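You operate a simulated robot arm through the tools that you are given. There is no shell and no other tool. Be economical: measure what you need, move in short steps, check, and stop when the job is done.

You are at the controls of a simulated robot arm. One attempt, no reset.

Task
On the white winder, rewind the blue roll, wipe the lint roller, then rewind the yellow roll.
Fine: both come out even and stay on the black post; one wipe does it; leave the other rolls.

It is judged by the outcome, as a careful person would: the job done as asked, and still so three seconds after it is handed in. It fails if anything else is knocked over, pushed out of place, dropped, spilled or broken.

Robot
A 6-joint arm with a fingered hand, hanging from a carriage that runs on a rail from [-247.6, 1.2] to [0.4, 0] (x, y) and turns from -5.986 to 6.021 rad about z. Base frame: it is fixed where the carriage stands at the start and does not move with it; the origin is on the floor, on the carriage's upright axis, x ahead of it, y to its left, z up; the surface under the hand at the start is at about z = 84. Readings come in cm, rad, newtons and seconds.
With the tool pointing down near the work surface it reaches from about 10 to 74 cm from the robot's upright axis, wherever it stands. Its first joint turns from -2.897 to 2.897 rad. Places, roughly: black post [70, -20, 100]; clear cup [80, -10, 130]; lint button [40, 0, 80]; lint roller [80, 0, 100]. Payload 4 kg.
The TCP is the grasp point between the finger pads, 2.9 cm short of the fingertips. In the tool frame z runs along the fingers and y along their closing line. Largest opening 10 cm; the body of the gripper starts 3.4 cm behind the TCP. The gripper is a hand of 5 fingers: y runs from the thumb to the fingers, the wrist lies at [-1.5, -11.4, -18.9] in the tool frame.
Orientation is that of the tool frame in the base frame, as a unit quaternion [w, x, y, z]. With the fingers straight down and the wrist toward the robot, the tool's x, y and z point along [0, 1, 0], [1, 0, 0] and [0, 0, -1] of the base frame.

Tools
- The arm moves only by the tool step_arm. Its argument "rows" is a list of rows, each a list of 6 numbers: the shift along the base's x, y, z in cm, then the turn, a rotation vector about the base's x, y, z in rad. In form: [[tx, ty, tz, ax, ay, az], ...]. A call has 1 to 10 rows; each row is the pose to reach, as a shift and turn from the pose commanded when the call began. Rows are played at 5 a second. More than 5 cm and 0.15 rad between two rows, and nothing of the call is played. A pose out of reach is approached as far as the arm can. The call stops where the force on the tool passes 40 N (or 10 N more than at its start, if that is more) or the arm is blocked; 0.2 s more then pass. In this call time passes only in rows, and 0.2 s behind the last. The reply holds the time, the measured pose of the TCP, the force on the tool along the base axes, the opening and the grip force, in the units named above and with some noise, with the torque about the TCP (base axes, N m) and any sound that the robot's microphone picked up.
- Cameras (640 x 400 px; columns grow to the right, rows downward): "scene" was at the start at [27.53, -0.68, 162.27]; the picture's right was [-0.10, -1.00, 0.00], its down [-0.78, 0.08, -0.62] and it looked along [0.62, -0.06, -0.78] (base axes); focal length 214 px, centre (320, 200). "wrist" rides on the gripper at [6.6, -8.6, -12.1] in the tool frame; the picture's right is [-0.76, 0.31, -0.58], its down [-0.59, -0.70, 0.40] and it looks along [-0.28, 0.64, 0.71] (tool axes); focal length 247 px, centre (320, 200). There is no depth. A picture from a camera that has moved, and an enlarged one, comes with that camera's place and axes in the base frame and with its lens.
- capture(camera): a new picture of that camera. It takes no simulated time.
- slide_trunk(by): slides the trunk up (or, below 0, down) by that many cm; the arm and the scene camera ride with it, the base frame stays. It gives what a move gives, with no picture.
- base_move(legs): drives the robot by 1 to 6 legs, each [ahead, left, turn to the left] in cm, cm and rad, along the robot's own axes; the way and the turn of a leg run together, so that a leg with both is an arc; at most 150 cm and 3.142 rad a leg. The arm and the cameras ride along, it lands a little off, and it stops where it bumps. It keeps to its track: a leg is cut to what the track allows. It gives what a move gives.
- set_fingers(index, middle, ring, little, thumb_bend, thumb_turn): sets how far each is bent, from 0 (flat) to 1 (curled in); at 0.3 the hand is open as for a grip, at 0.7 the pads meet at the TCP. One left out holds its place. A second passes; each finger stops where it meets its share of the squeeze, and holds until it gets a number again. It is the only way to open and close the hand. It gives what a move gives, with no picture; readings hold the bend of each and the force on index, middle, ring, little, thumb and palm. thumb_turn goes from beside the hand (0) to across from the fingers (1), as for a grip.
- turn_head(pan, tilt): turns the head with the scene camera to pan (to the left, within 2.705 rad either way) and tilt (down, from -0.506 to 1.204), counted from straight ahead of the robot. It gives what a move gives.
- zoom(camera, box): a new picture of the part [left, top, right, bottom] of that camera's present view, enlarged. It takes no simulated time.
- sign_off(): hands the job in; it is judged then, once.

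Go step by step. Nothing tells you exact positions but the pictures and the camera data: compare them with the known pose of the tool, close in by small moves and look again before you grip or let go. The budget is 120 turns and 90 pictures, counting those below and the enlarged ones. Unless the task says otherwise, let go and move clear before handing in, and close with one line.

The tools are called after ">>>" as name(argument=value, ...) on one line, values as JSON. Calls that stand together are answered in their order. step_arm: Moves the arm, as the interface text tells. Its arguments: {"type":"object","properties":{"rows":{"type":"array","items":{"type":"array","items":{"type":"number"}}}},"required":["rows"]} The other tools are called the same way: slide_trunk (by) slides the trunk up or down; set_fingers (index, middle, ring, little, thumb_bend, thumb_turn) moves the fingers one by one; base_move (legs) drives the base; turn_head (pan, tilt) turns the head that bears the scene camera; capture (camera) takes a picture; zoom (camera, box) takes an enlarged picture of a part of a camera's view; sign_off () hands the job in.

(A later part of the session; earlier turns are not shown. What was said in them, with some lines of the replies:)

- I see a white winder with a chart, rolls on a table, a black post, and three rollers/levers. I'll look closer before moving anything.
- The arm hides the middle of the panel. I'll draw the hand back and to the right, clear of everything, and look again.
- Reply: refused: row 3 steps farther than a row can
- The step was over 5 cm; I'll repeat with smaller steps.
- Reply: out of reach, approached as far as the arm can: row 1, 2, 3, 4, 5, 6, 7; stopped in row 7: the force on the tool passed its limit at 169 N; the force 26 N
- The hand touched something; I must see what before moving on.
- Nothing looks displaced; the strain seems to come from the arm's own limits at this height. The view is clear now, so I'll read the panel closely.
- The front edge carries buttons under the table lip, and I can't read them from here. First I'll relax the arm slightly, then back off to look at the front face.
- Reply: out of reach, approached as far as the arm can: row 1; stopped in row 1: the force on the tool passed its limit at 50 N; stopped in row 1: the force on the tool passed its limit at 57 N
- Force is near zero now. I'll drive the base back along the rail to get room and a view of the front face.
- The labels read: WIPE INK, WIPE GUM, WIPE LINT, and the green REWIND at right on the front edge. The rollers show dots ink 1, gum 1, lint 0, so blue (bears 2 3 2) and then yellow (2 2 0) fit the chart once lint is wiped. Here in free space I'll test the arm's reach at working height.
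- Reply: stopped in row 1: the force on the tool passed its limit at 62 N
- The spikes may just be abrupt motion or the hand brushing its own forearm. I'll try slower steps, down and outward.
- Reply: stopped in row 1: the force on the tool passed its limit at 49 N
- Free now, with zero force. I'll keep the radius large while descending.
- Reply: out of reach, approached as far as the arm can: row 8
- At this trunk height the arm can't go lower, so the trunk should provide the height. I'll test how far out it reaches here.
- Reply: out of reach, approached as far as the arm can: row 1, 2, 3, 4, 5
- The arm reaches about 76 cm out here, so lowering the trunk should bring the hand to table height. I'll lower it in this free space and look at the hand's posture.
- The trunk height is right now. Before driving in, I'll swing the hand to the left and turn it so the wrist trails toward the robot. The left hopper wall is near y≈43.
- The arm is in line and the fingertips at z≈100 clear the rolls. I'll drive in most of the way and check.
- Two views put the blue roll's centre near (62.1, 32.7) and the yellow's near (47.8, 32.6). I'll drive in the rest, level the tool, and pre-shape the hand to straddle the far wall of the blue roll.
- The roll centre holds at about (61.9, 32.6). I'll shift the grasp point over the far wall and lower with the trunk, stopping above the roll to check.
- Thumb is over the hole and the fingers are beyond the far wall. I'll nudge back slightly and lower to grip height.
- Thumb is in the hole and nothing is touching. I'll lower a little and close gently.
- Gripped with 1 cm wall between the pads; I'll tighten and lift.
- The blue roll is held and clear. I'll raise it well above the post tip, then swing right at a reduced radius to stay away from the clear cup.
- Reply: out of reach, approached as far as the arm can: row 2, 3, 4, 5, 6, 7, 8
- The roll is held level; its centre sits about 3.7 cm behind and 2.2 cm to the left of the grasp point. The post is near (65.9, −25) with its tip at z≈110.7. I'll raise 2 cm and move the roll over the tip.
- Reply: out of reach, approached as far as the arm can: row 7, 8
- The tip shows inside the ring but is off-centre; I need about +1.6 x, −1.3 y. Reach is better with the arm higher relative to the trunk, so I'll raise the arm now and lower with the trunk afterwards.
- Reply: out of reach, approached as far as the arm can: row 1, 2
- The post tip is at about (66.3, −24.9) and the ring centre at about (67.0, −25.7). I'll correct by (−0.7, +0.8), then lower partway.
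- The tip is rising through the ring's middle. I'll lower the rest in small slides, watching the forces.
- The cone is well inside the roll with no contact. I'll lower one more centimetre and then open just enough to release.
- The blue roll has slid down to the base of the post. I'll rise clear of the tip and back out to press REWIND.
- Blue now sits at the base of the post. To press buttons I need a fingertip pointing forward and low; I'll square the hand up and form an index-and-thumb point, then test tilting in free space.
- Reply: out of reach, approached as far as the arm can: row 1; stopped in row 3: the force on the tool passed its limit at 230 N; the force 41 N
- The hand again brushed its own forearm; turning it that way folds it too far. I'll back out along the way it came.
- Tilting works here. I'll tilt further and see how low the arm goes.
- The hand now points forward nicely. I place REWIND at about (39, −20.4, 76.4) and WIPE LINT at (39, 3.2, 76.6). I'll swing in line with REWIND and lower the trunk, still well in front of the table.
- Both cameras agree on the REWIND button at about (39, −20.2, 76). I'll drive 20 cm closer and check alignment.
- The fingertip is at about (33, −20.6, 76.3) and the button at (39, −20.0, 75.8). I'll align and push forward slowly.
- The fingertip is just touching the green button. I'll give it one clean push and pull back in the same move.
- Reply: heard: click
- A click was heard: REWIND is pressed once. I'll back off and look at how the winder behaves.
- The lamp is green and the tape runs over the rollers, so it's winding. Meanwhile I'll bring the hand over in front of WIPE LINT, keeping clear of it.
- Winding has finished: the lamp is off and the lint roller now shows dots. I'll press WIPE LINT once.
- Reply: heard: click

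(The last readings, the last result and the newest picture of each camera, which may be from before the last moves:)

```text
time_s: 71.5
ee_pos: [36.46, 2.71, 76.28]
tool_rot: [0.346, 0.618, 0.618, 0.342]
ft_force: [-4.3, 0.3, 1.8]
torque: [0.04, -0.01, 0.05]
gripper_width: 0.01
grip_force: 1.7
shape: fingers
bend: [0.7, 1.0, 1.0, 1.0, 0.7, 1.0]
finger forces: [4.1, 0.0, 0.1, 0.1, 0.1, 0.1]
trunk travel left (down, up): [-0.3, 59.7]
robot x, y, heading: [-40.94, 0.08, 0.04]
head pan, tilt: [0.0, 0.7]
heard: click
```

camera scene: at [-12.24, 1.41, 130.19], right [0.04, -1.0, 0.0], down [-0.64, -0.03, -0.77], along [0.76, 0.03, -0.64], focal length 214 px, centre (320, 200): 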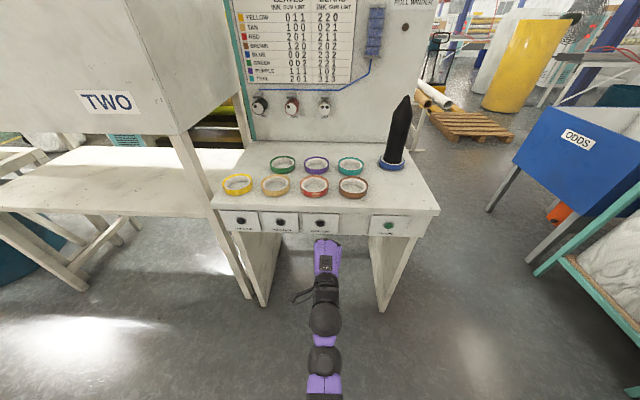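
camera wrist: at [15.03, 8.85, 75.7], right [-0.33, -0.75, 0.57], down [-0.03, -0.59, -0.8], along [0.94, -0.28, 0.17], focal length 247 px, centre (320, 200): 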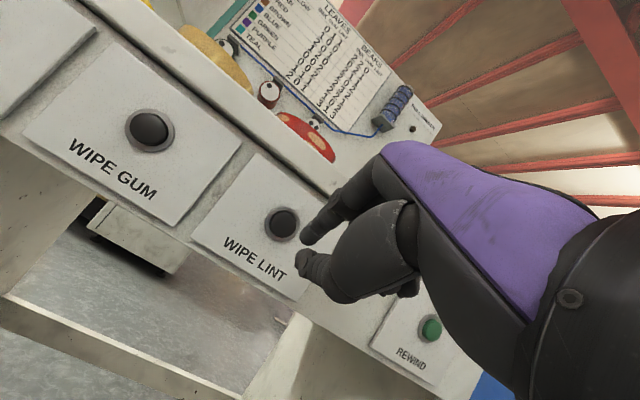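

A click again. I'll withdraw and check the lint roller.

>>> step_arm(rows=[[-1.5, 0, 0, 0, 0, 0], [-4, 0, 0, 0, 0, 0], [-8, 0, 0, 0, 0, 0], [-12, 0, 0, 0, 0, 0]])

>>> zoom(camera="scene", box=[210, 0, 450, 240])

```text
time_s: 72.5
ee_pos: [24.42, 2.47, 76.64]
tool_rot: [0.345, 0.618, 0.619, 0.341]
ft_force: [-1.3, 0.4, -0.4]
torque: [0.0, -0.01, 0.01]
gripper_width: 0.19
grip_force: 0.0
shape: fingers
bend: [0.7, 1.0, 1.0, 1.0, 0.7, 1.0]
finger forces: [0.1, 0.0, 0.0, 0.0, 0.1, 0.1]
trunk travel left (down, up): [-0.3, 59.7]
robot x, y, heading: [-40.94, 0.51, 0.046]
head pan, tilt: [0.0, 0.7]
```

```text
1.67 times, centred on (330, 120) of scene
camera zoom: at [-12.33, 1.37, 130.16], right [0.04, -1.0, 0.0], down [-0.64, -0.03, -0.76], along [0.76, 0.03, -0.64], focal length 358 px, centre (303, 333)
```

zoom: 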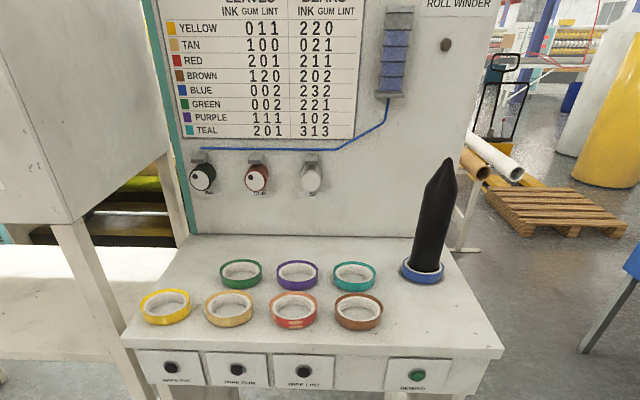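

The lint roller is clean again (ink 1, gum 1, lint 0), and the lamp is off. Next is the yellow roll: raise the trunk, un-tilt the hand and reopen it.

>>> slide_trunk(by=24)

>>> step_arm(rows=[[1, 0, 3, 0, 0.1, 0], [2, 0, 6, 0, 0.2, 0], [3, 0, 9, 0, 0.3, 0], [4, 0, 11, 0, 0.4, 0], [5, 0, 12, 0, 0.5, 0], [6, 0, 13, 0, 0.6, 0], [7, 0, 14, 0, 0.7, 0], [8, 0, 14, 0, 0.8, 0], [8.5, 0, 14, 0, 0.9, 0], [8.5, 0, 14, 0, 1.01, 0]])

>>> set_fingers(index=0.48, middle=0.48, ring=0.48, little=0.48, thumb_bend=0.48)

```text
time_s: 75.0
ee_pos: [24.55, 2.51, 100.63]
tool_rot: [0.346, 0.619, 0.618, 0.341]
ft_force: [0.6, -0.1, 0.0]
torque: [-0.02, -0.01, -0.01]
gripper_width: 0.18
grip_force: 0.1
shape: fingers
bend: [0.7, 1.0, 1.0, 1.0, 0.7, 1.0]
finger forces: [0.1, 0.1, 0.1, 0.1, 0.0, 0.1]
trunk travel left (down, up): [-24.3, 35.7]
robot x, y, heading: [-40.71, 0.2, 0.043]
head pan, tilt: [0.0, 0.7]
```

```text
time_s: 77.2
ee_pos: [33.09, 2.4, 114.65]
tool_rot: [0.002, 0.706, 0.708, -0.001]
ft_force: [-0.2, -0.6, -0.9]
torque: [0.01, -0.01, -0.02]
gripper_width: 0.19
grip_force: 0.1
shape: fingers
bend: [0.7, 1.0, 1.0, 1.0, 0.7, 1.0]
finger forces: [0.0, 0.1, 0.0, 0.0, 0.2, 0.0]
trunk travel left (down, up): [-24.3, 35.7]
robot x, y, heading: [-40.85, 0.09, 0.042]
head pan, tilt: [0.0, 0.7]
```

```text
time_s: 78.2
ee_pos: [33.0, 2.42, 114.64]
tool_rot: [0.003, 0.706, 0.709, 0.0]
ft_force: [-0.6, -0.4, 0.0]
torque: [0.0, -0.02, 0.0]
gripper_width: 5.44
grip_force: 0.0
shape: fingers
bend: [0.48, 0.48, 0.48, 0.48, 0.48, 1.0]
finger forces: [0.0, 0.0, 0.0, 0.0, 0.0, 0.0]
trunk travel left (down, up): [-24.3, 35.7]
robot x, y, heading: [-40.63, 0.05, 0.046]
head pan, tilt: [0.0, 0.7]
```

>>> step_arm(rows=[[-0.2, 4.1, 0, 0, 0, 0.059], [-0.7, 8.3, 0, 0, 0, 0.118], [-1.4, 12.4, 0, 0, 0, 0.177], [-2.3, 16.6, 0, 0, 0, 0.236], [-3.4, 20.5, 0, 0, 0, 0.295], [-4.7, 24.5, 0, 0, 0, 0.354], [-6.3, 28.4, 0, 0, 0, 0.413], [-8.1, 32.1, 0, 0, 0, 0.472]])

>>> slide_trunk(by=-11)

>>> base_move(legs=[[26, 0, 0]])

>>> capture(camera="wrist")

```text
time_s: 80.0
ee_pos: [24.83, 34.49, 114.41]
tool_rot: [0.003, 0.521, 0.854, 0.0]
ft_force: [0.6, -1.1, -0.3]
torque: [0.03, 0.0, 0.03]
gripper_width: 5.44
grip_force: 0.1
shape: fingers
bend: [0.48, 0.48, 0.48, 0.48, 0.48, 1.0]
finger forces: [0.1, 0.0, 0.0, 0.1, 0.0, 0.0]
trunk travel left (down, up): [-24.3, 35.7]
robot x, y, heading: [-40.3, 0.51, 0.037]
head pan, tilt: [0.0, 0.7]
```

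```text
time_s: 81.4
ee_pos: [24.83, 34.55, 103.44]
tool_rot: [0.003, 0.521, 0.854, 0.0]
ft_force: [-0.6, 0.4, -0.3]
torque: [0.01, -0.03, -0.02]
gripper_width: 5.44
grip_force: 0.0
shape: fingers
bend: [0.48, 0.48, 0.48, 0.48, 0.48, 1.0]
finger forces: [0.0, 0.0, 0.0, 0.1, 0.0, 0.0]
trunk travel left (down, up): [-13.3, 46.7]
robot x, y, heading: [-41.26, 0.04, 0.04]
head pan, tilt: [0.0, 0.7]
```

```text
time_s: 83.2
ee_pos: [50.63, 34.35, 103.36]
tool_rot: [0.002, 0.521, 0.854, 0.0]
ft_force: [0.3, -0.7, -0.2]
torque: [0.0, 0.03, -0.02]
gripper_width: 5.45
grip_force: 0.1
shape: fingers
bend: [0.48, 0.48, 0.48, 0.48, 0.48, 1.0]
finger forces: [0.0, 0.0, 0.0, 0.0, 0.0, 0.0]
trunk travel left (down, up): [-13.3, 46.7]
robot x, y, heading: [-14.63, 0.48, 0.04]
head pan, tilt: [0.0, 0.7]
```

```text
24 pictures are left
camera wrist: at [39.93, 36.21, 115.48], right [0.62, -0.53, 0.58], down [-0.35, -0.85, -0.4], along [0.7, 0.04, -0.71], focal length 247 px, centre (320, 200)
```

wrist: 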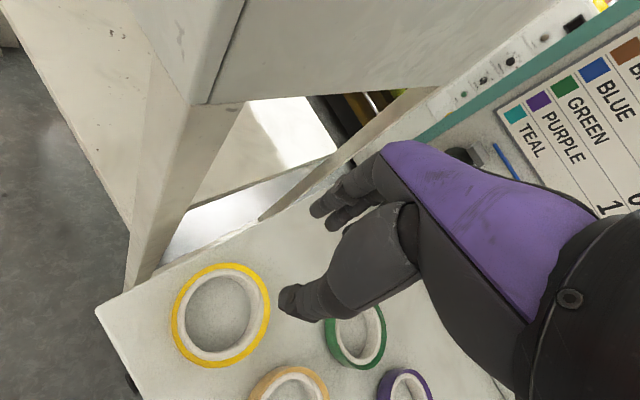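

Yellow's centre measures (47.6, 32.6). I'll align as I did for blue, lower the arm a little and then the trunk to just above the roll for a check.

>>> step_arm(rows=[[0.5, 0.1, -1.7, 0, 0, 0], [0.95, 0.2, -3.4, 0, 0, 0]])

>>> slide_trunk(by=-8.5)

>>> capture(camera="wrist")

```text
time_s: 83.8
ee_pos: [51.71, 34.61, 99.93]
tool_rot: [0.004, 0.521, 0.854, 0.0]
ft_force: [-0.3, -0.1, -0.3]
torque: [-0.01, 0.02, -0.05]
gripper_width: 5.49
grip_force: 0.1
shape: fingers
bend: [0.48, 0.48, 0.48, 0.48, 0.48, 1.0]
finger forces: [0.1, 0.0, 0.0, 0.1, 0.1, 0.0]
trunk travel left (down, up): [-13.3, 46.7]
robot x, y, heading: [-15.04, 0.02, 0.044]
head pan, tilt: [0.0, 0.7]
```

```text
time_s: 85.1
ee_pos: [51.57, 34.64, 91.51]
tool_rot: [0.005, 0.521, 0.853, -0.001]
ft_force: [-1.0, 0.3, -0.6]
torque: [0.0, 0.02, 0.0]
gripper_width: 5.47
grip_force: 0.1
shape: fingers
bend: [0.48, 0.48, 0.48, 0.48, 0.48, 1.0]
finger forces: [0.0, 0.1, 0.0, 0.0, 0.1, 0.0]
trunk travel left (down, up): [-4.8, 55.2]
robot x, y, heading: [-14.97, 0.39, 0.036]
head pan, tilt: [0.0, 0.7]
```

```text
23 pictures are left
camera wrist: at [40.88, 36.45, 103.59], right [0.62, -0.53, 0.58], down [-0.35, -0.85, -0.4], along [0.7, 0.04, -0.71], focal length 247 px, centre (320, 200)
```

wrist: 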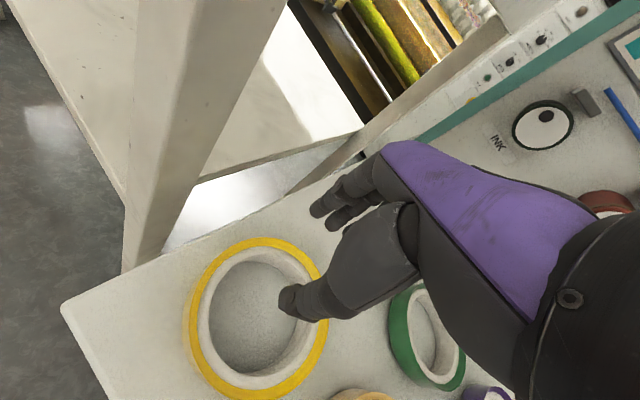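

Matches the earlier view for blue. Lowering and closing the same way.

>>> slide_trunk(by=-4.1)

>>> set_fingers(index=0.66, middle=0.66, ring=0.66, little=0.66, thumb_bend=0.7)

>>> set_fingers(index=0.85, middle=0.85, ring=0.72, little=0.7, thumb_bend=0.9)

>>> slide_trunk(by=6)

>>> capture(camera="wrist")

```text
time_s: 85.9
ee_pos: [51.62, 34.65, 87.56]
tool_rot: [0.004, 0.521, 0.854, -0.001]
ft_force: [-0.3, 0.2, -0.6]
torque: [0.02, 0.02, -0.01]
gripper_width: 5.5
grip_force: 0.1
shape: fingers
bend: [0.48, 0.48, 0.48, 0.48, 0.48, 1.0]
finger forces: [0.0, 0.1, 0.0, 0.0, 0.0, 0.1]
trunk travel left (down, up): [-0.7, 59.3]
robot x, y, heading: [-15.05, -0.05, 0.038]
head pan, tilt: [0.0, 0.7]
```

```text
time_s: 86.9
ee_pos: [51.61, 34.49, 87.5]
tool_rot: [0.004, 0.521, 0.854, 0.0]
ft_force: [-0.7, 0.1, 0.1]
torque: [0.0, 0.01, -0.01]
gripper_width: 0.93
grip_force: 0.6
shape: fingers
bend: [0.65, 0.66, 0.66, 0.66, 0.69, 1.0]
finger forces: [0.5, 0.3, 0.0, 0.1, 1.0, 0.1]
trunk travel left (down, up): [-0.7, 59.3]
robot x, y, heading: [-14.26, 0.25, 0.043]
head pan, tilt: [0.0, 0.7]
```

```text
time_s: 87.9
ee_pos: [51.55, 34.61, 87.4]
tool_rot: [0.004, 0.521, 0.853, -0.001]
ft_force: [0.4, -0.7, 0.3]
torque: [0.01, -0.02, 0.04]
gripper_width: 0.61
grip_force: 18.9
shape: fingers
bend: [0.59, 0.74, 0.72, 0.7, 0.75, 0.99]
finger forces: [11.3, 6.9, 0.0, 0.0, 19.4, 0.0]
trunk travel left (down, up): [-0.7, 59.3]
robot x, y, heading: [-14.83, 0.12, 0.041]
head pan, tilt: [0.0, 0.7]
```

```text
time_s: 88.9
ee_pos: [51.55, 34.7, 93.48]
tool_rot: [0.004, 0.521, 0.854, -0.001]
ft_force: [0.3, -1.0, 0.0]
torque: [0.0, -0.05, -0.03]
gripper_width: 0.61
grip_force: 18.9
shape: fingers
bend: [0.59, 0.74, 0.72, 0.7, 0.75, 0.99]
finger forces: [11.2, 6.9, 0.0, 0.1, 19.3, 0.1]
trunk travel left (down, up): [-6.7, 53.3]
robot x, y, heading: [-14.83, 0.05, 0.042]
head pan, tilt: [0.0, 0.7]
```

```text
22 pictures are left
camera wrist: at [40.84, 36.43, 105.46], right [0.62, -0.53, 0.58], down [-0.35, -0.85, -0.4], along [0.7, 0.04, -0.71], focal length 247 px, centre (320, 200)
```

wrist: 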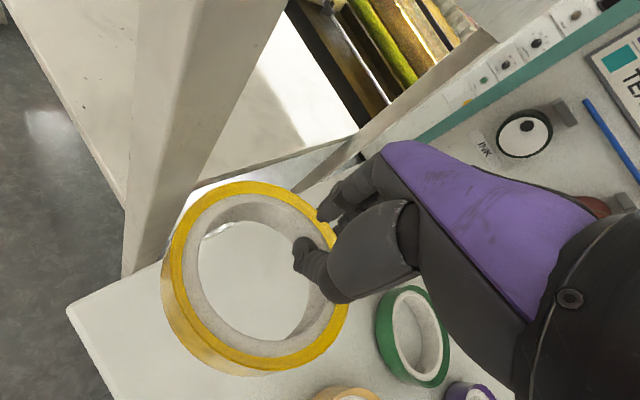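

The yellow roll is held. I'll raise it, then swing to the right while the base is still back, well clear of the cup.

>>> slide_trunk(by=23)

>>> step_arm(rows=[[1.95, -4.15, 0.3, 0, 0, -0.0605], [3.65, -8.5, 0.6, 0, 0, -0.121], [5.15, -12.9, 0.9, 0, 0, -0.1815], [6.35, -17.4, 1.2, 0, 0, -0.242], [7.25, -21.9, 1.5, 0, 0, -0.3025], [7.95, -26.55, 1.8, 0, 0, -0.363], [8.25, -31.2, 2.1, 0, 0, -0.4235]])

>>> step_arm(rows=[[0.1, -4.6, 0, 0, 0, -0.0605], [-0.1, -9.3, 0, 0, 0, -0.121], [-0.7, -13.9, 0, 0, 0, -0.1815], [-1.5, -18.5, 0, 0, 0, -0.242], [-2.6, -23, 0, 0, 0, -0.3025], [-3.9, -27.5, 0, 0, 0, -0.363], [-5.6, -31.8, 0, 0, 0, -0.4235]])

>>> capture(camera="wrist")

```text
time_s: 91.3
ee_pos: [51.58, 34.73, 116.41]
tool_rot: [0.004, 0.521, 0.854, 0.0]
ft_force: [-0.3, -0.1, -0.9]
torque: [0.01, -0.02, -0.03]
gripper_width: 0.63
grip_force: 18.9
shape: fingers
bend: [0.59, 0.74, 0.72, 0.7, 0.75, 0.99]
finger forces: [11.3, 6.9, 0.0, 0.0, 19.3, 0.1]
trunk travel left (down, up): [-29.7, 30.3]
robot x, y, heading: [-14.93, 0.42, 0.035]
head pan, tilt: [0.0, 0.7]
```

```text
time_s: 92.9
ee_pos: [60.13, 3.27, 118.38]
tool_rot: [0.004, 0.689, 0.725, -0.002]
ft_force: [0.4, -0.1, -0.3]
torque: [-0.03, -0.05, 0.02]
gripper_width: 0.61
grip_force: 18.8
shape: fingers
bend: [0.59, 0.74, 0.72, 0.7, 0.75, 0.99]
finger forces: [11.3, 6.9, 0.1, 0.1, 19.2, 0.0]
out of reach, approached as far as the arm can: row 4
trunk travel left (down, up): [-29.7, 30.3]
robot x, y, heading: [-14.67, 0.11, 0.045]
head pan, tilt: [0.0, 0.7]
```

```text
time_s: 94.5
ee_pos: [54.55, -28.21, 118.44]
tool_rot: [0.003, 0.826, 0.563, -0.003]
ft_force: [-0.7, -0.4, -0.5]
torque: [-0.07, -0.04, -0.02]
gripper_width: 0.62
grip_force: 19.7
shape: fingers
bend: [0.59, 0.74, 0.72, 0.7, 0.75, 0.99]
finger forces: [11.3, 6.8, 0.0, 0.1, 19.1, 0.0]
trunk travel left (down, up): [-29.7, 30.3]
robot x, y, heading: [-15.02, -0.05, 0.04]
head pan, tilt: [0.0, 0.7]
```

```text
21 pictures are left
camera wrist: at [48.88, -18.99, 130.39], right [0.01, -0.81, 0.58], down [-0.87, -0.29, -0.4], along [0.49, -0.5, -0.71], focal length 247 px, centre (320, 200)
```

wrist: 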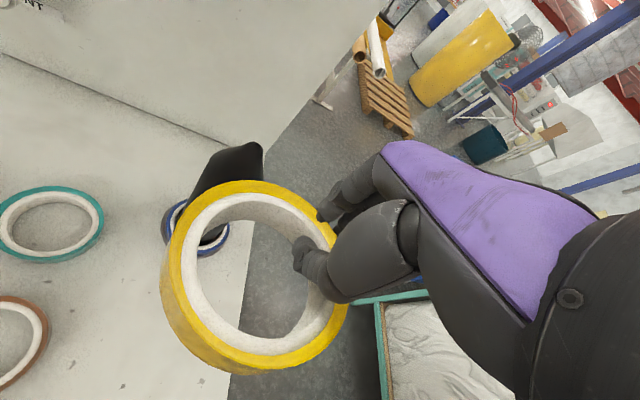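

Still gripped and level; the ring's centre is about (−2.6, +4.0) from the grasp point. I'll drive in and then fine-align over the tip.

>>> base_move(legs=[[14.5, 0, 0]])

>>> capture(camera="wrist")

```text
time_s: 95.9
ee_pos: [68.9, -28.59, 118.38]
tool_rot: [0.003, 0.827, 0.562, -0.003]
ft_force: [-0.3, -1.0, -0.6]
torque: [-0.01, -0.02, 0.0]
gripper_width: 0.61
grip_force: 18.3
shape: fingers
bend: [0.59, 0.74, 0.72, 0.7, 0.75, 0.99]
finger forces: [11.3, 6.9, 0.0, 0.0, 19.2, 0.1]
trunk travel left (down, up): [-29.7, 30.3]
robot x, y, heading: [-0.39, 0.29, 0.034]
head pan, tilt: [0.0, 0.7]
```

```text
20 pictures are left
camera wrist: at [63.3, -19.28, 130.38], right [0.01, -0.81, 0.58], down [-0.87, -0.29, -0.4], along [0.49, -0.51, -0.71], focal length 247 px, centre (320, 200)
```

wrist: 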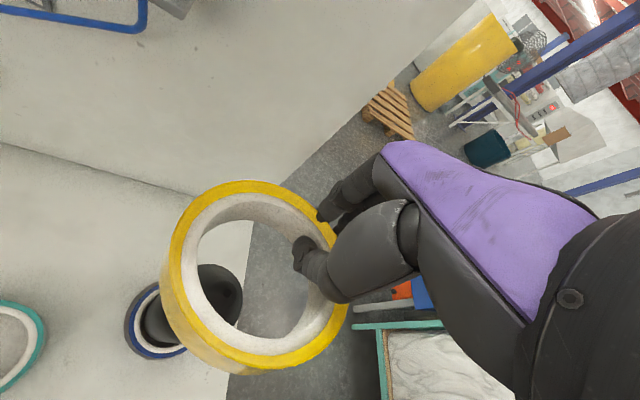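

Nearly aligned: a small nudge of −0.3 in y, then lower partway and check.

>>> step_arm(rows=[[0, -0.3, 0, 0, 0, 0]])

>>> slide_trunk(by=-7.3)

>>> zoom(camera="wrist", box=[90, 170, 410, 370])

```text
time_s: 96.3
ee_pos: [68.82, -28.8, 118.4]
tool_rot: [0.004, 0.827, 0.562, -0.004]
ft_force: [1.1, -0.9, -0.4]
torque: [-0.03, -0.05, -0.01]
gripper_width: 0.6
grip_force: 18.6
shape: fingers
bend: [0.59, 0.74, 0.72, 0.7, 0.75, 0.99]
finger forces: [11.3, 6.9, 0.0, 0.1, 19.1, 0.0]
trunk travel left (down, up): [-29.7, 30.3]
robot x, y, heading: [0.04, 0.18, 0.032]
head pan, tilt: [0.0, 0.7]
```

```text
time_s: 97.4
ee_pos: [68.88, -28.88, 110.95]
tool_rot: [0.003, 0.827, 0.562, -0.004]
ft_force: [0.1, 0.1, -0.8]
torque: [-0.03, -0.02, -0.02]
gripper_width: 0.61
grip_force: 18.4
shape: fingers
bend: [0.59, 0.74, 0.72, 0.7, 0.75, 0.99]
finger forces: [11.3, 6.9, 0.1, 0.0, 19.2, 0.0]
trunk travel left (down, up): [-22.4, 37.6]
robot x, y, heading: [-0.4, 0.14, 0.038]
head pan, tilt: [0.0, 0.7]
```

```text
2.00 times, centred on (250, 270) of wrist
camera zoom: at [63.3, -19.52, 123.05], right [0.01, -0.81, 0.59], down [-0.87, -0.29, -0.39], along [0.49, -0.51, -0.71], focal length 494 px, centre (460, 60)
```

zoom: 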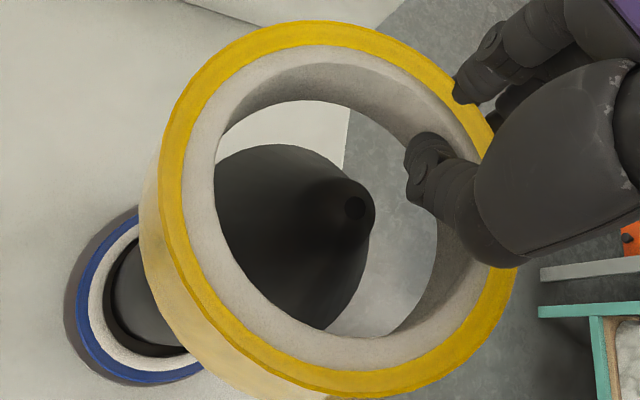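

The tip is centred in the roll. I'll lower about 2 cm more and release the same way.

>>> slide_trunk(by=-2.1)

>>> set_fingers(index=0.55, middle=0.55, ring=0.5, little=0.5, thumb_bend=0.6)

>>> capture(camera="wrist")

```text
time_s: 98.0
ee_pos: [68.83, -28.79, 108.92]
tool_rot: [0.003, 0.827, 0.562, -0.004]
ft_force: [0.2, -0.1, -0.6]
torque: [-0.03, 0.0, 0.03]
gripper_width: 0.61
grip_force: 18.3
shape: fingers
bend: [0.59, 0.74, 0.72, 0.7, 0.75, 0.99]
finger forces: [11.3, 6.9, 0.0, 0.0, 19.2, 0.1]
trunk travel left (down, up): [-20.3, 39.7]
robot x, y, heading: [-0.26, -0.2, 0.036]
head pan, tilt: [0.0, 0.7]
```

```text
time_s: 99.0
ee_pos: [68.97, -28.72, 108.99]
tool_rot: [0.004, 0.828, 0.561, -0.003]
ft_force: [0.6, -1.1, 0.4]
torque: [-0.01, 0.03, 0.0]
gripper_width: 3.01
grip_force: 1.2
shape: fingers
bend: [0.55, 0.55, 0.5, 0.5, 0.61, 1.0]
finger forces: [0.1, 0.1, 0.0, 0.0, 0.9, 0.1]
trunk travel left (down, up): [-20.3, 39.7]
robot x, y, heading: [-0.22, 0.14, 0.035]
head pan, tilt: [0.0, 0.7]
```

```text
18 pictures are left
camera wrist: at [63.3, -19.53, 120.95], right [0.01, -0.81, 0.59], down [-0.87, -0.29, -0.39], along [0.49, -0.51, -0.71], focal length 247 px, centre (320, 200)
```

wrist: 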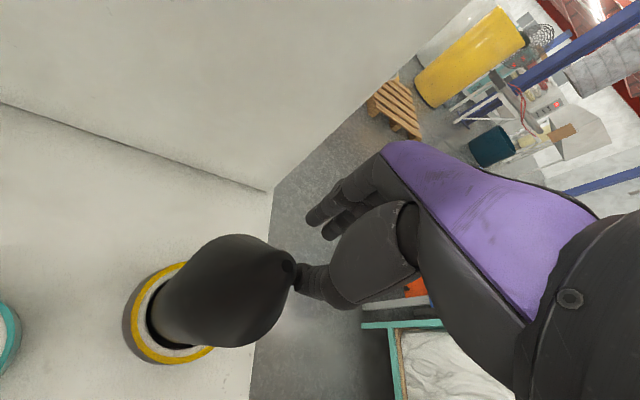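

The yellow roll slid down onto the blue one. I'll rise clear, back out, and set up the pointing hand again for REWIND.

>>> slide_trunk(by=9)

>>> base_move(legs=[[-60, 0, 0]])

>>> set_fingers(index=0.7, middle=1, ring=1, little=1, thumb_bend=0.7)

>>> step_arm(rows=[[1.4, 4.1, 0, 0, 0, 0.0545], [2.6, 8.1, 0, 0, 0, 0.109], [3.6, 12.1, 0, 0, 0, 0.1635], [4.2, 16.3, 0, 0, 0, 0.218], [4.5, 20.4, 0, 0, 0, 0.2725], [4.6, 24.7, 0, 0, 0, 0.327], [4.5, 28.8, 0, 0, 0, 0.38]])

>>> capture(camera="scene")

```text
time_s: 100.3
ee_pos: [68.89, -28.8, 117.9]
tool_rot: [0.003, 0.828, 0.561, -0.005]
ft_force: [0.4, -0.5, 0.5]
torque: [-0.01, -0.02, 0.01]
gripper_width: 3.07
grip_force: 0.2
shape: fingers
bend: [0.55, 0.55, 0.5, 0.5, 0.6, 1.0]
finger forces: [0.0, 0.0, 0.1, 0.1, 0.0, 0.0]
trunk travel left (down, up): [-29.3, 30.7]
robot x, y, heading: [-0.39, -0.13, 0.036]
head pan, tilt: [0.0, 0.7]
```

```text
time_s: 103.7
ee_pos: [8.69, -28.81, 117.89]
tool_rot: [0.004, 0.829, 0.56, -0.004]
ft_force: [-0.1, -0.3, -0.7]
torque: [0.02, -0.01, 0.01]
gripper_width: 3.07
grip_force: 0.0
shape: fingers
bend: [0.55, 0.55, 0.5, 0.5, 0.6, 1.0]
finger forces: [0.0, 0.0, 0.0, 0.0, 0.1, 0.1]
trunk travel left (down, up): [-29.3, 30.7]
robot x, y, heading: [-60.41, 0.14, 0.038]
head pan, tilt: [0.0, 0.7]
```

```text
time_s: 104.7
ee_pos: [8.74, -28.74, 117.86]
tool_rot: [0.004, 0.829, 0.56, -0.004]
ft_force: [-0.3, 0.5, 0.1]
torque: [0.0, 0.0, -0.04]
gripper_width: 0.21
grip_force: 0.1
shape: fingers
bend: [0.7, 0.99, 1.0, 1.0, 0.7, 1.0]
finger forces: [0.0, 0.1, 0.1, 0.0, 0.0, 0.0]
trunk travel left (down, up): [-29.3, 30.7]
robot x, y, heading: [-60.83, 0.54, 0.033]
head pan, tilt: [0.0, 0.7]
```

```text
time_s: 106.3
ee_pos: [13.33, 0.02, 117.89]
tool_rot: [0.004, 0.708, 0.707, -0.003]
ft_force: [-0.9, -0.3, 0.0]
torque: [0.0, -0.01, 0.03]
gripper_width: 0.2
grip_force: 0.1
shape: fingers
bend: [0.7, 0.99, 1.0, 1.0, 0.7, 1.0]
finger forces: [0.0, 0.1, 0.0, 0.0, 0.0, 0.0]
trunk travel left (down, up): [-29.3, 30.7]
robot x, y, heading: [-60.72, 0.49, 0.027]
head pan, tilt: [0.0, 0.7]
```

```text
17 pictures are left
camera scene: at [-32.0, 1.29, 159.19], right [0.03, -1.0, 0.0], down [-0.64, -0.02, -0.76], along [0.76, 0.03, -0.64], focal length 214 px, centre (320, 200)
```

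scene: 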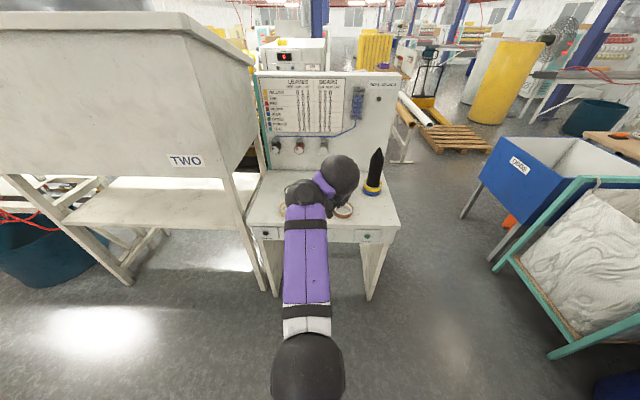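

Both rolls sit on the post. Now I'll tilt the hand forward as before.

>>> step_arm(rows=[[0, 0, 0, 0, -0.1, 0], [0, 0, 0, 0, -0.2, 0], [0, 0, 0, 0, -0.3, 0], [0, 0, 0, 0, -0.4, 0], [0, 0, 0, 0, -0.5, 0], [0, 0, 0, 0, -0.6, 0]])

>>> step_arm(rows=[[0, 0, -1, 0, -0.1, 0], [0, 0, -2.5, 0, -0.2, 0], [0, 0, -5, 0, -0.3, 0], [0, 0, -7.5, 0, -0.4, 0], [0, 0, -10, 0, -0.4, 0], [0, 0, -13, 0, -0.4, 0]])

>>> step_arm(rows=[[-0.2, -4.1, 0, 0, 0, -0.057], [-0.6, -8.2, 0, 0, 0, -0.114], [-1.2, -12.3, 0, 0, 0, -0.171], [-2, -16.4, 0, 0, 0, -0.228], [-2.9, -20.2, 0, 0, 0, -0.285]])

```text
time_s: 107.7
ee_pos: [13.1, 0.04, 118.01]
tool_rot: [0.213, 0.677, 0.674, 0.207]
ft_force: [0.2, 0.0, 0.2]
torque: [0.02, 0.03, -0.04]
gripper_width: 0.21
grip_force: 0.0
shape: fingers
bend: [0.7, 0.99, 1.0, 1.0, 0.7, 1.0]
finger forces: [0.0, 0.0, 0.0, 0.0, 0.0, 0.0]
out of reach, approached as far as the arm can: row 2
trunk travel left (down, up): [-29.3, 30.7]
robot x, y, heading: [-60.35, 0.56, 0.032]
head pan, tilt: [0.0, 0.7]
```

```text
time_s: 109.1
ee_pos: [13.12, 0.05, 105.0]
tool_rot: [0.343, 0.623, 0.617, 0.336]
ft_force: [0.4, -0.5, 0.6]
torque: [-0.02, 0.0, 0.02]
gripper_width: 0.19
grip_force: 0.0
shape: fingers
bend: [0.7, 0.99, 1.0, 1.0, 0.7, 1.0]
finger forces: [0.1, 0.1, 0.0, 0.0, 0.0, 0.1]
trunk travel left (down, up): [-29.3, 30.7]
robot x, y, heading: [-60.53, 0.25, 0.034]
head pan, tilt: [0.0, 0.7]
```

```text
time_s: 110.3
ee_pos: [10.57, -20.25, 104.98]
tool_rot: [0.387, 0.704, 0.523, 0.285]
ft_force: [0.2, 0.3, -0.5]
torque: [0.01, 0.0, -0.04]
gripper_width: 0.19
grip_force: 0.2
shape: fingers
bend: [0.7, 0.99, 1.0, 1.0, 0.7, 1.0]
finger forces: [0.0, 0.0, 0.0, 0.0, 0.1, 0.1]
trunk travel left (down, up): [-29.3, 30.7]
robot x, y, heading: [-60.38, 0.12, 0.03]
head pan, tilt: [0.0, 0.7]
```

>>> slide_trunk(by=-28.5)

>>> base_move(legs=[[20, 0, 0]])

>>> capture(camera="wrist")

>>> zoom(camera="scene", box=[210, 0, 450, 240])

```text
time_s: 113.2
ee_pos: [10.48, -20.31, 76.46]
tool_rot: [0.387, 0.704, 0.523, 0.285]
ft_force: [0.6, -0.8, 0.3]
torque: [0.01, 0.0, -0.02]
gripper_width: 0.19
grip_force: 0.1
shape: fingers
bend: [0.7, 0.99, 1.0, 1.0, 0.7, 1.0]
finger forces: [0.0, 0.0, 0.0, 0.0, 0.1, 0.1]
trunk travel left (down, up): [-0.8, 59.2]
robot x, y, heading: [-60.22, 0.56, 0.033]
head pan, tilt: [0.0, 0.7]
```

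```text
time_s: 114.8
ee_pos: [31.01, -20.0, 76.6]
tool_rot: [0.386, 0.703, 0.525, 0.286]
ft_force: [0.9, 0.8, 0.3]
torque: [0.0, 0.01, 0.01]
gripper_width: 0.2
grip_force: 0.1
shape: fingers
bend: [0.7, 0.99, 1.0, 1.0, 0.7, 1.0]
finger forces: [0.1, 0.1, 0.0, 0.1, 0.1, 0.0]
trunk travel left (down, up): [-0.8, 59.2]
robot x, y, heading: [-40.17, 0.28, 0.04]
head pan, tilt: [0.0, 0.7]
```

```text
16 pictures are left
camera wrist: at [18.64, -9.52, 75.8], right [-0.52, -0.63, 0.57], down [-0.21, -0.56, -0.8], along [0.83, -0.54, 0.16], focal length 247 px, centre (320, 200)
```

wrist: 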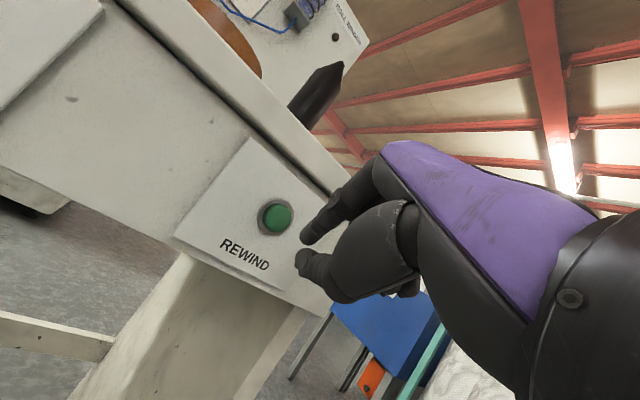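

```text
1.67 times, centred on (330, 120) of scene
camera zoom: at [-11.69, 1.36, 130.7], right [0.04, -1.0, 0.0], down [-0.64, -0.03, -0.77], along [0.76, 0.03, -0.64], focal length 358 px, centre (303, 333)
```

zoom: 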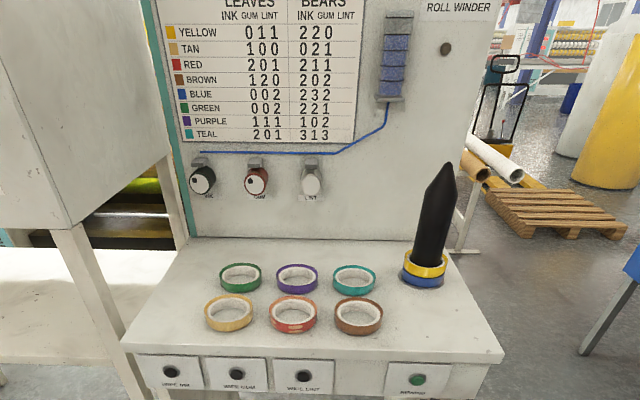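

Both rolls are stacked on the post, lint shows zero, and the fingertip is aligned with REWIND. One push now.

>>> step_arm(rows=[[2, 0, 0, 0, 0, 0], [4, 0, 0, 0, 0, 0], [4.6, 0, 0, 0, 0, 0], [5, 0, 0, 0, 0, 0], [5.4, 0, 0, 0, 0, 0], [5.7, 0, 0, 0, 0, 0], [5.9, 0, 0, 0, 0, 0]])

```text
time_s: 116.4
ee_pos: [36.51, -20.03, 76.44]
tool_rot: [0.385, 0.703, 0.525, 0.285]
ft_force: [-8.7, 0.3, 3.0]
torque: [-0.04, 0.01, 0.01]
gripper_width: 0.0
grip_force: 5.6
shape: fingers
bend: [0.71, 1.0, 1.0, 1.0, 0.69, 1.0]
finger forces: [10.7, 0.1, 0.0, 0.0, 0.0, 0.0]
trunk travel left (down, up): [-0.8, 59.2]
robot x, y, heading: [-39.91, 0.34, 0.038]
head pan, tilt: [0.0, 0.7]
heard: click
```

Clicked once. I'll pull back clear and watch the winding finish.

>>> step_arm(rows=[[-1.5, 0, 0, 0, 0, 0], [-4, 0, 0, 0, 0, 0], [-8, 0, 0, 0, 0, 0], [-10, 0, 0, 0, 0, 0], [-10, 0, 0, 0, 0, 0], [-10, 0, 0, 0, 0, 0], [-10, 0, 0, 0, 0, 0], [-10, 0, 0, 0, 0, 0]])

>>> base_move(legs=[[-25, 0, 0]])

>>> zoom(camera="scene", box=[225, 20, 435, 230])

>>> zoom(camera="scene", box=[340, 90, 430, 160])

```text
time_s: 118.2
ee_pos: [26.91, -20.11, 76.57]
tool_rot: [0.386, 0.703, 0.525, 0.286]
ft_force: [0.4, -0.5, 0.1]
torque: [0.0, -0.01, 0.0]
gripper_width: 0.19
grip_force: 0.1
shape: fingers
bend: [0.7, 1.0, 1.0, 1.0, 0.7, 1.0]
finger forces: [0.0, 0.0, 0.0, 0.0, 0.0, 0.0]
trunk travel left (down, up): [-0.8, 59.2]
robot x, y, heading: [-40.09, 0.37, 0.04]
head pan, tilt: [0.0, 0.7]
```

```text
time_s: 120.0
ee_pos: [2.28, -20.35, 76.58]
tool_rot: [0.387, 0.705, 0.523, 0.284]
ft_force: [-0.1, -0.5, 0.2]
torque: [0.01, -0.05, -0.01]
gripper_width: 0.19
grip_force: 0.1
shape: fingers
bend: [0.7, 1.0, 1.0, 1.0, 0.7, 1.0]
finger forces: [0.1, 0.0, 0.1, 0.0, 0.1, 0.1]
trunk travel left (down, up): [-0.8, 59.2]
robot x, y, heading: [-64.31, 0.17, 0.038]
head pan, tilt: [0.0, 0.7]
```

```text
1.90 times, centred on (330, 125) of scene
camera zoom: at [-36.3, 1.34, 130.67], right [0.03, -1.0, 0.0], down [-0.64, -0.02, -0.76], along [0.76, 0.03, -0.64], focal length 408 px, centre (301, 343)
```

zoom: 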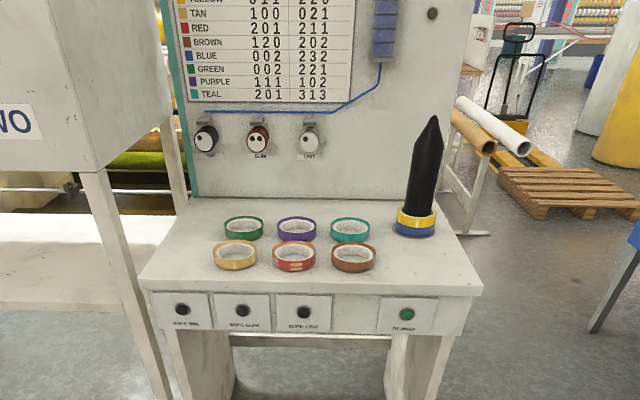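

```text
5.71 times, centred on (385, 125) of scene
camera zoom: at [-36.3, 1.34, 130.67], right [0.03, -1.0, 0.0], down [-0.64, -0.02, -0.76], along [0.76, 0.03, -0.64], focal length 1226 px, centre (-51, 629)
```

zoom: 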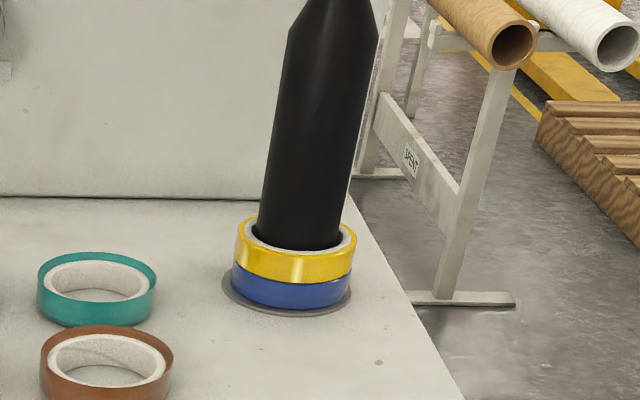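

The rollers now read ink 1, gum 2 and lint 1, which is what yellow should leave. The lamp is off, both rolls look even on the post, the other rolls haven't moved and the hand is clear. I'll hand in.

>>> sign_off()

```text
The job is handed in.
```

The blue roll was rewound, the lint roller was wiped once, and then the yellow roll was rewound; both look even on the black post, and the other rolls were left where they were.
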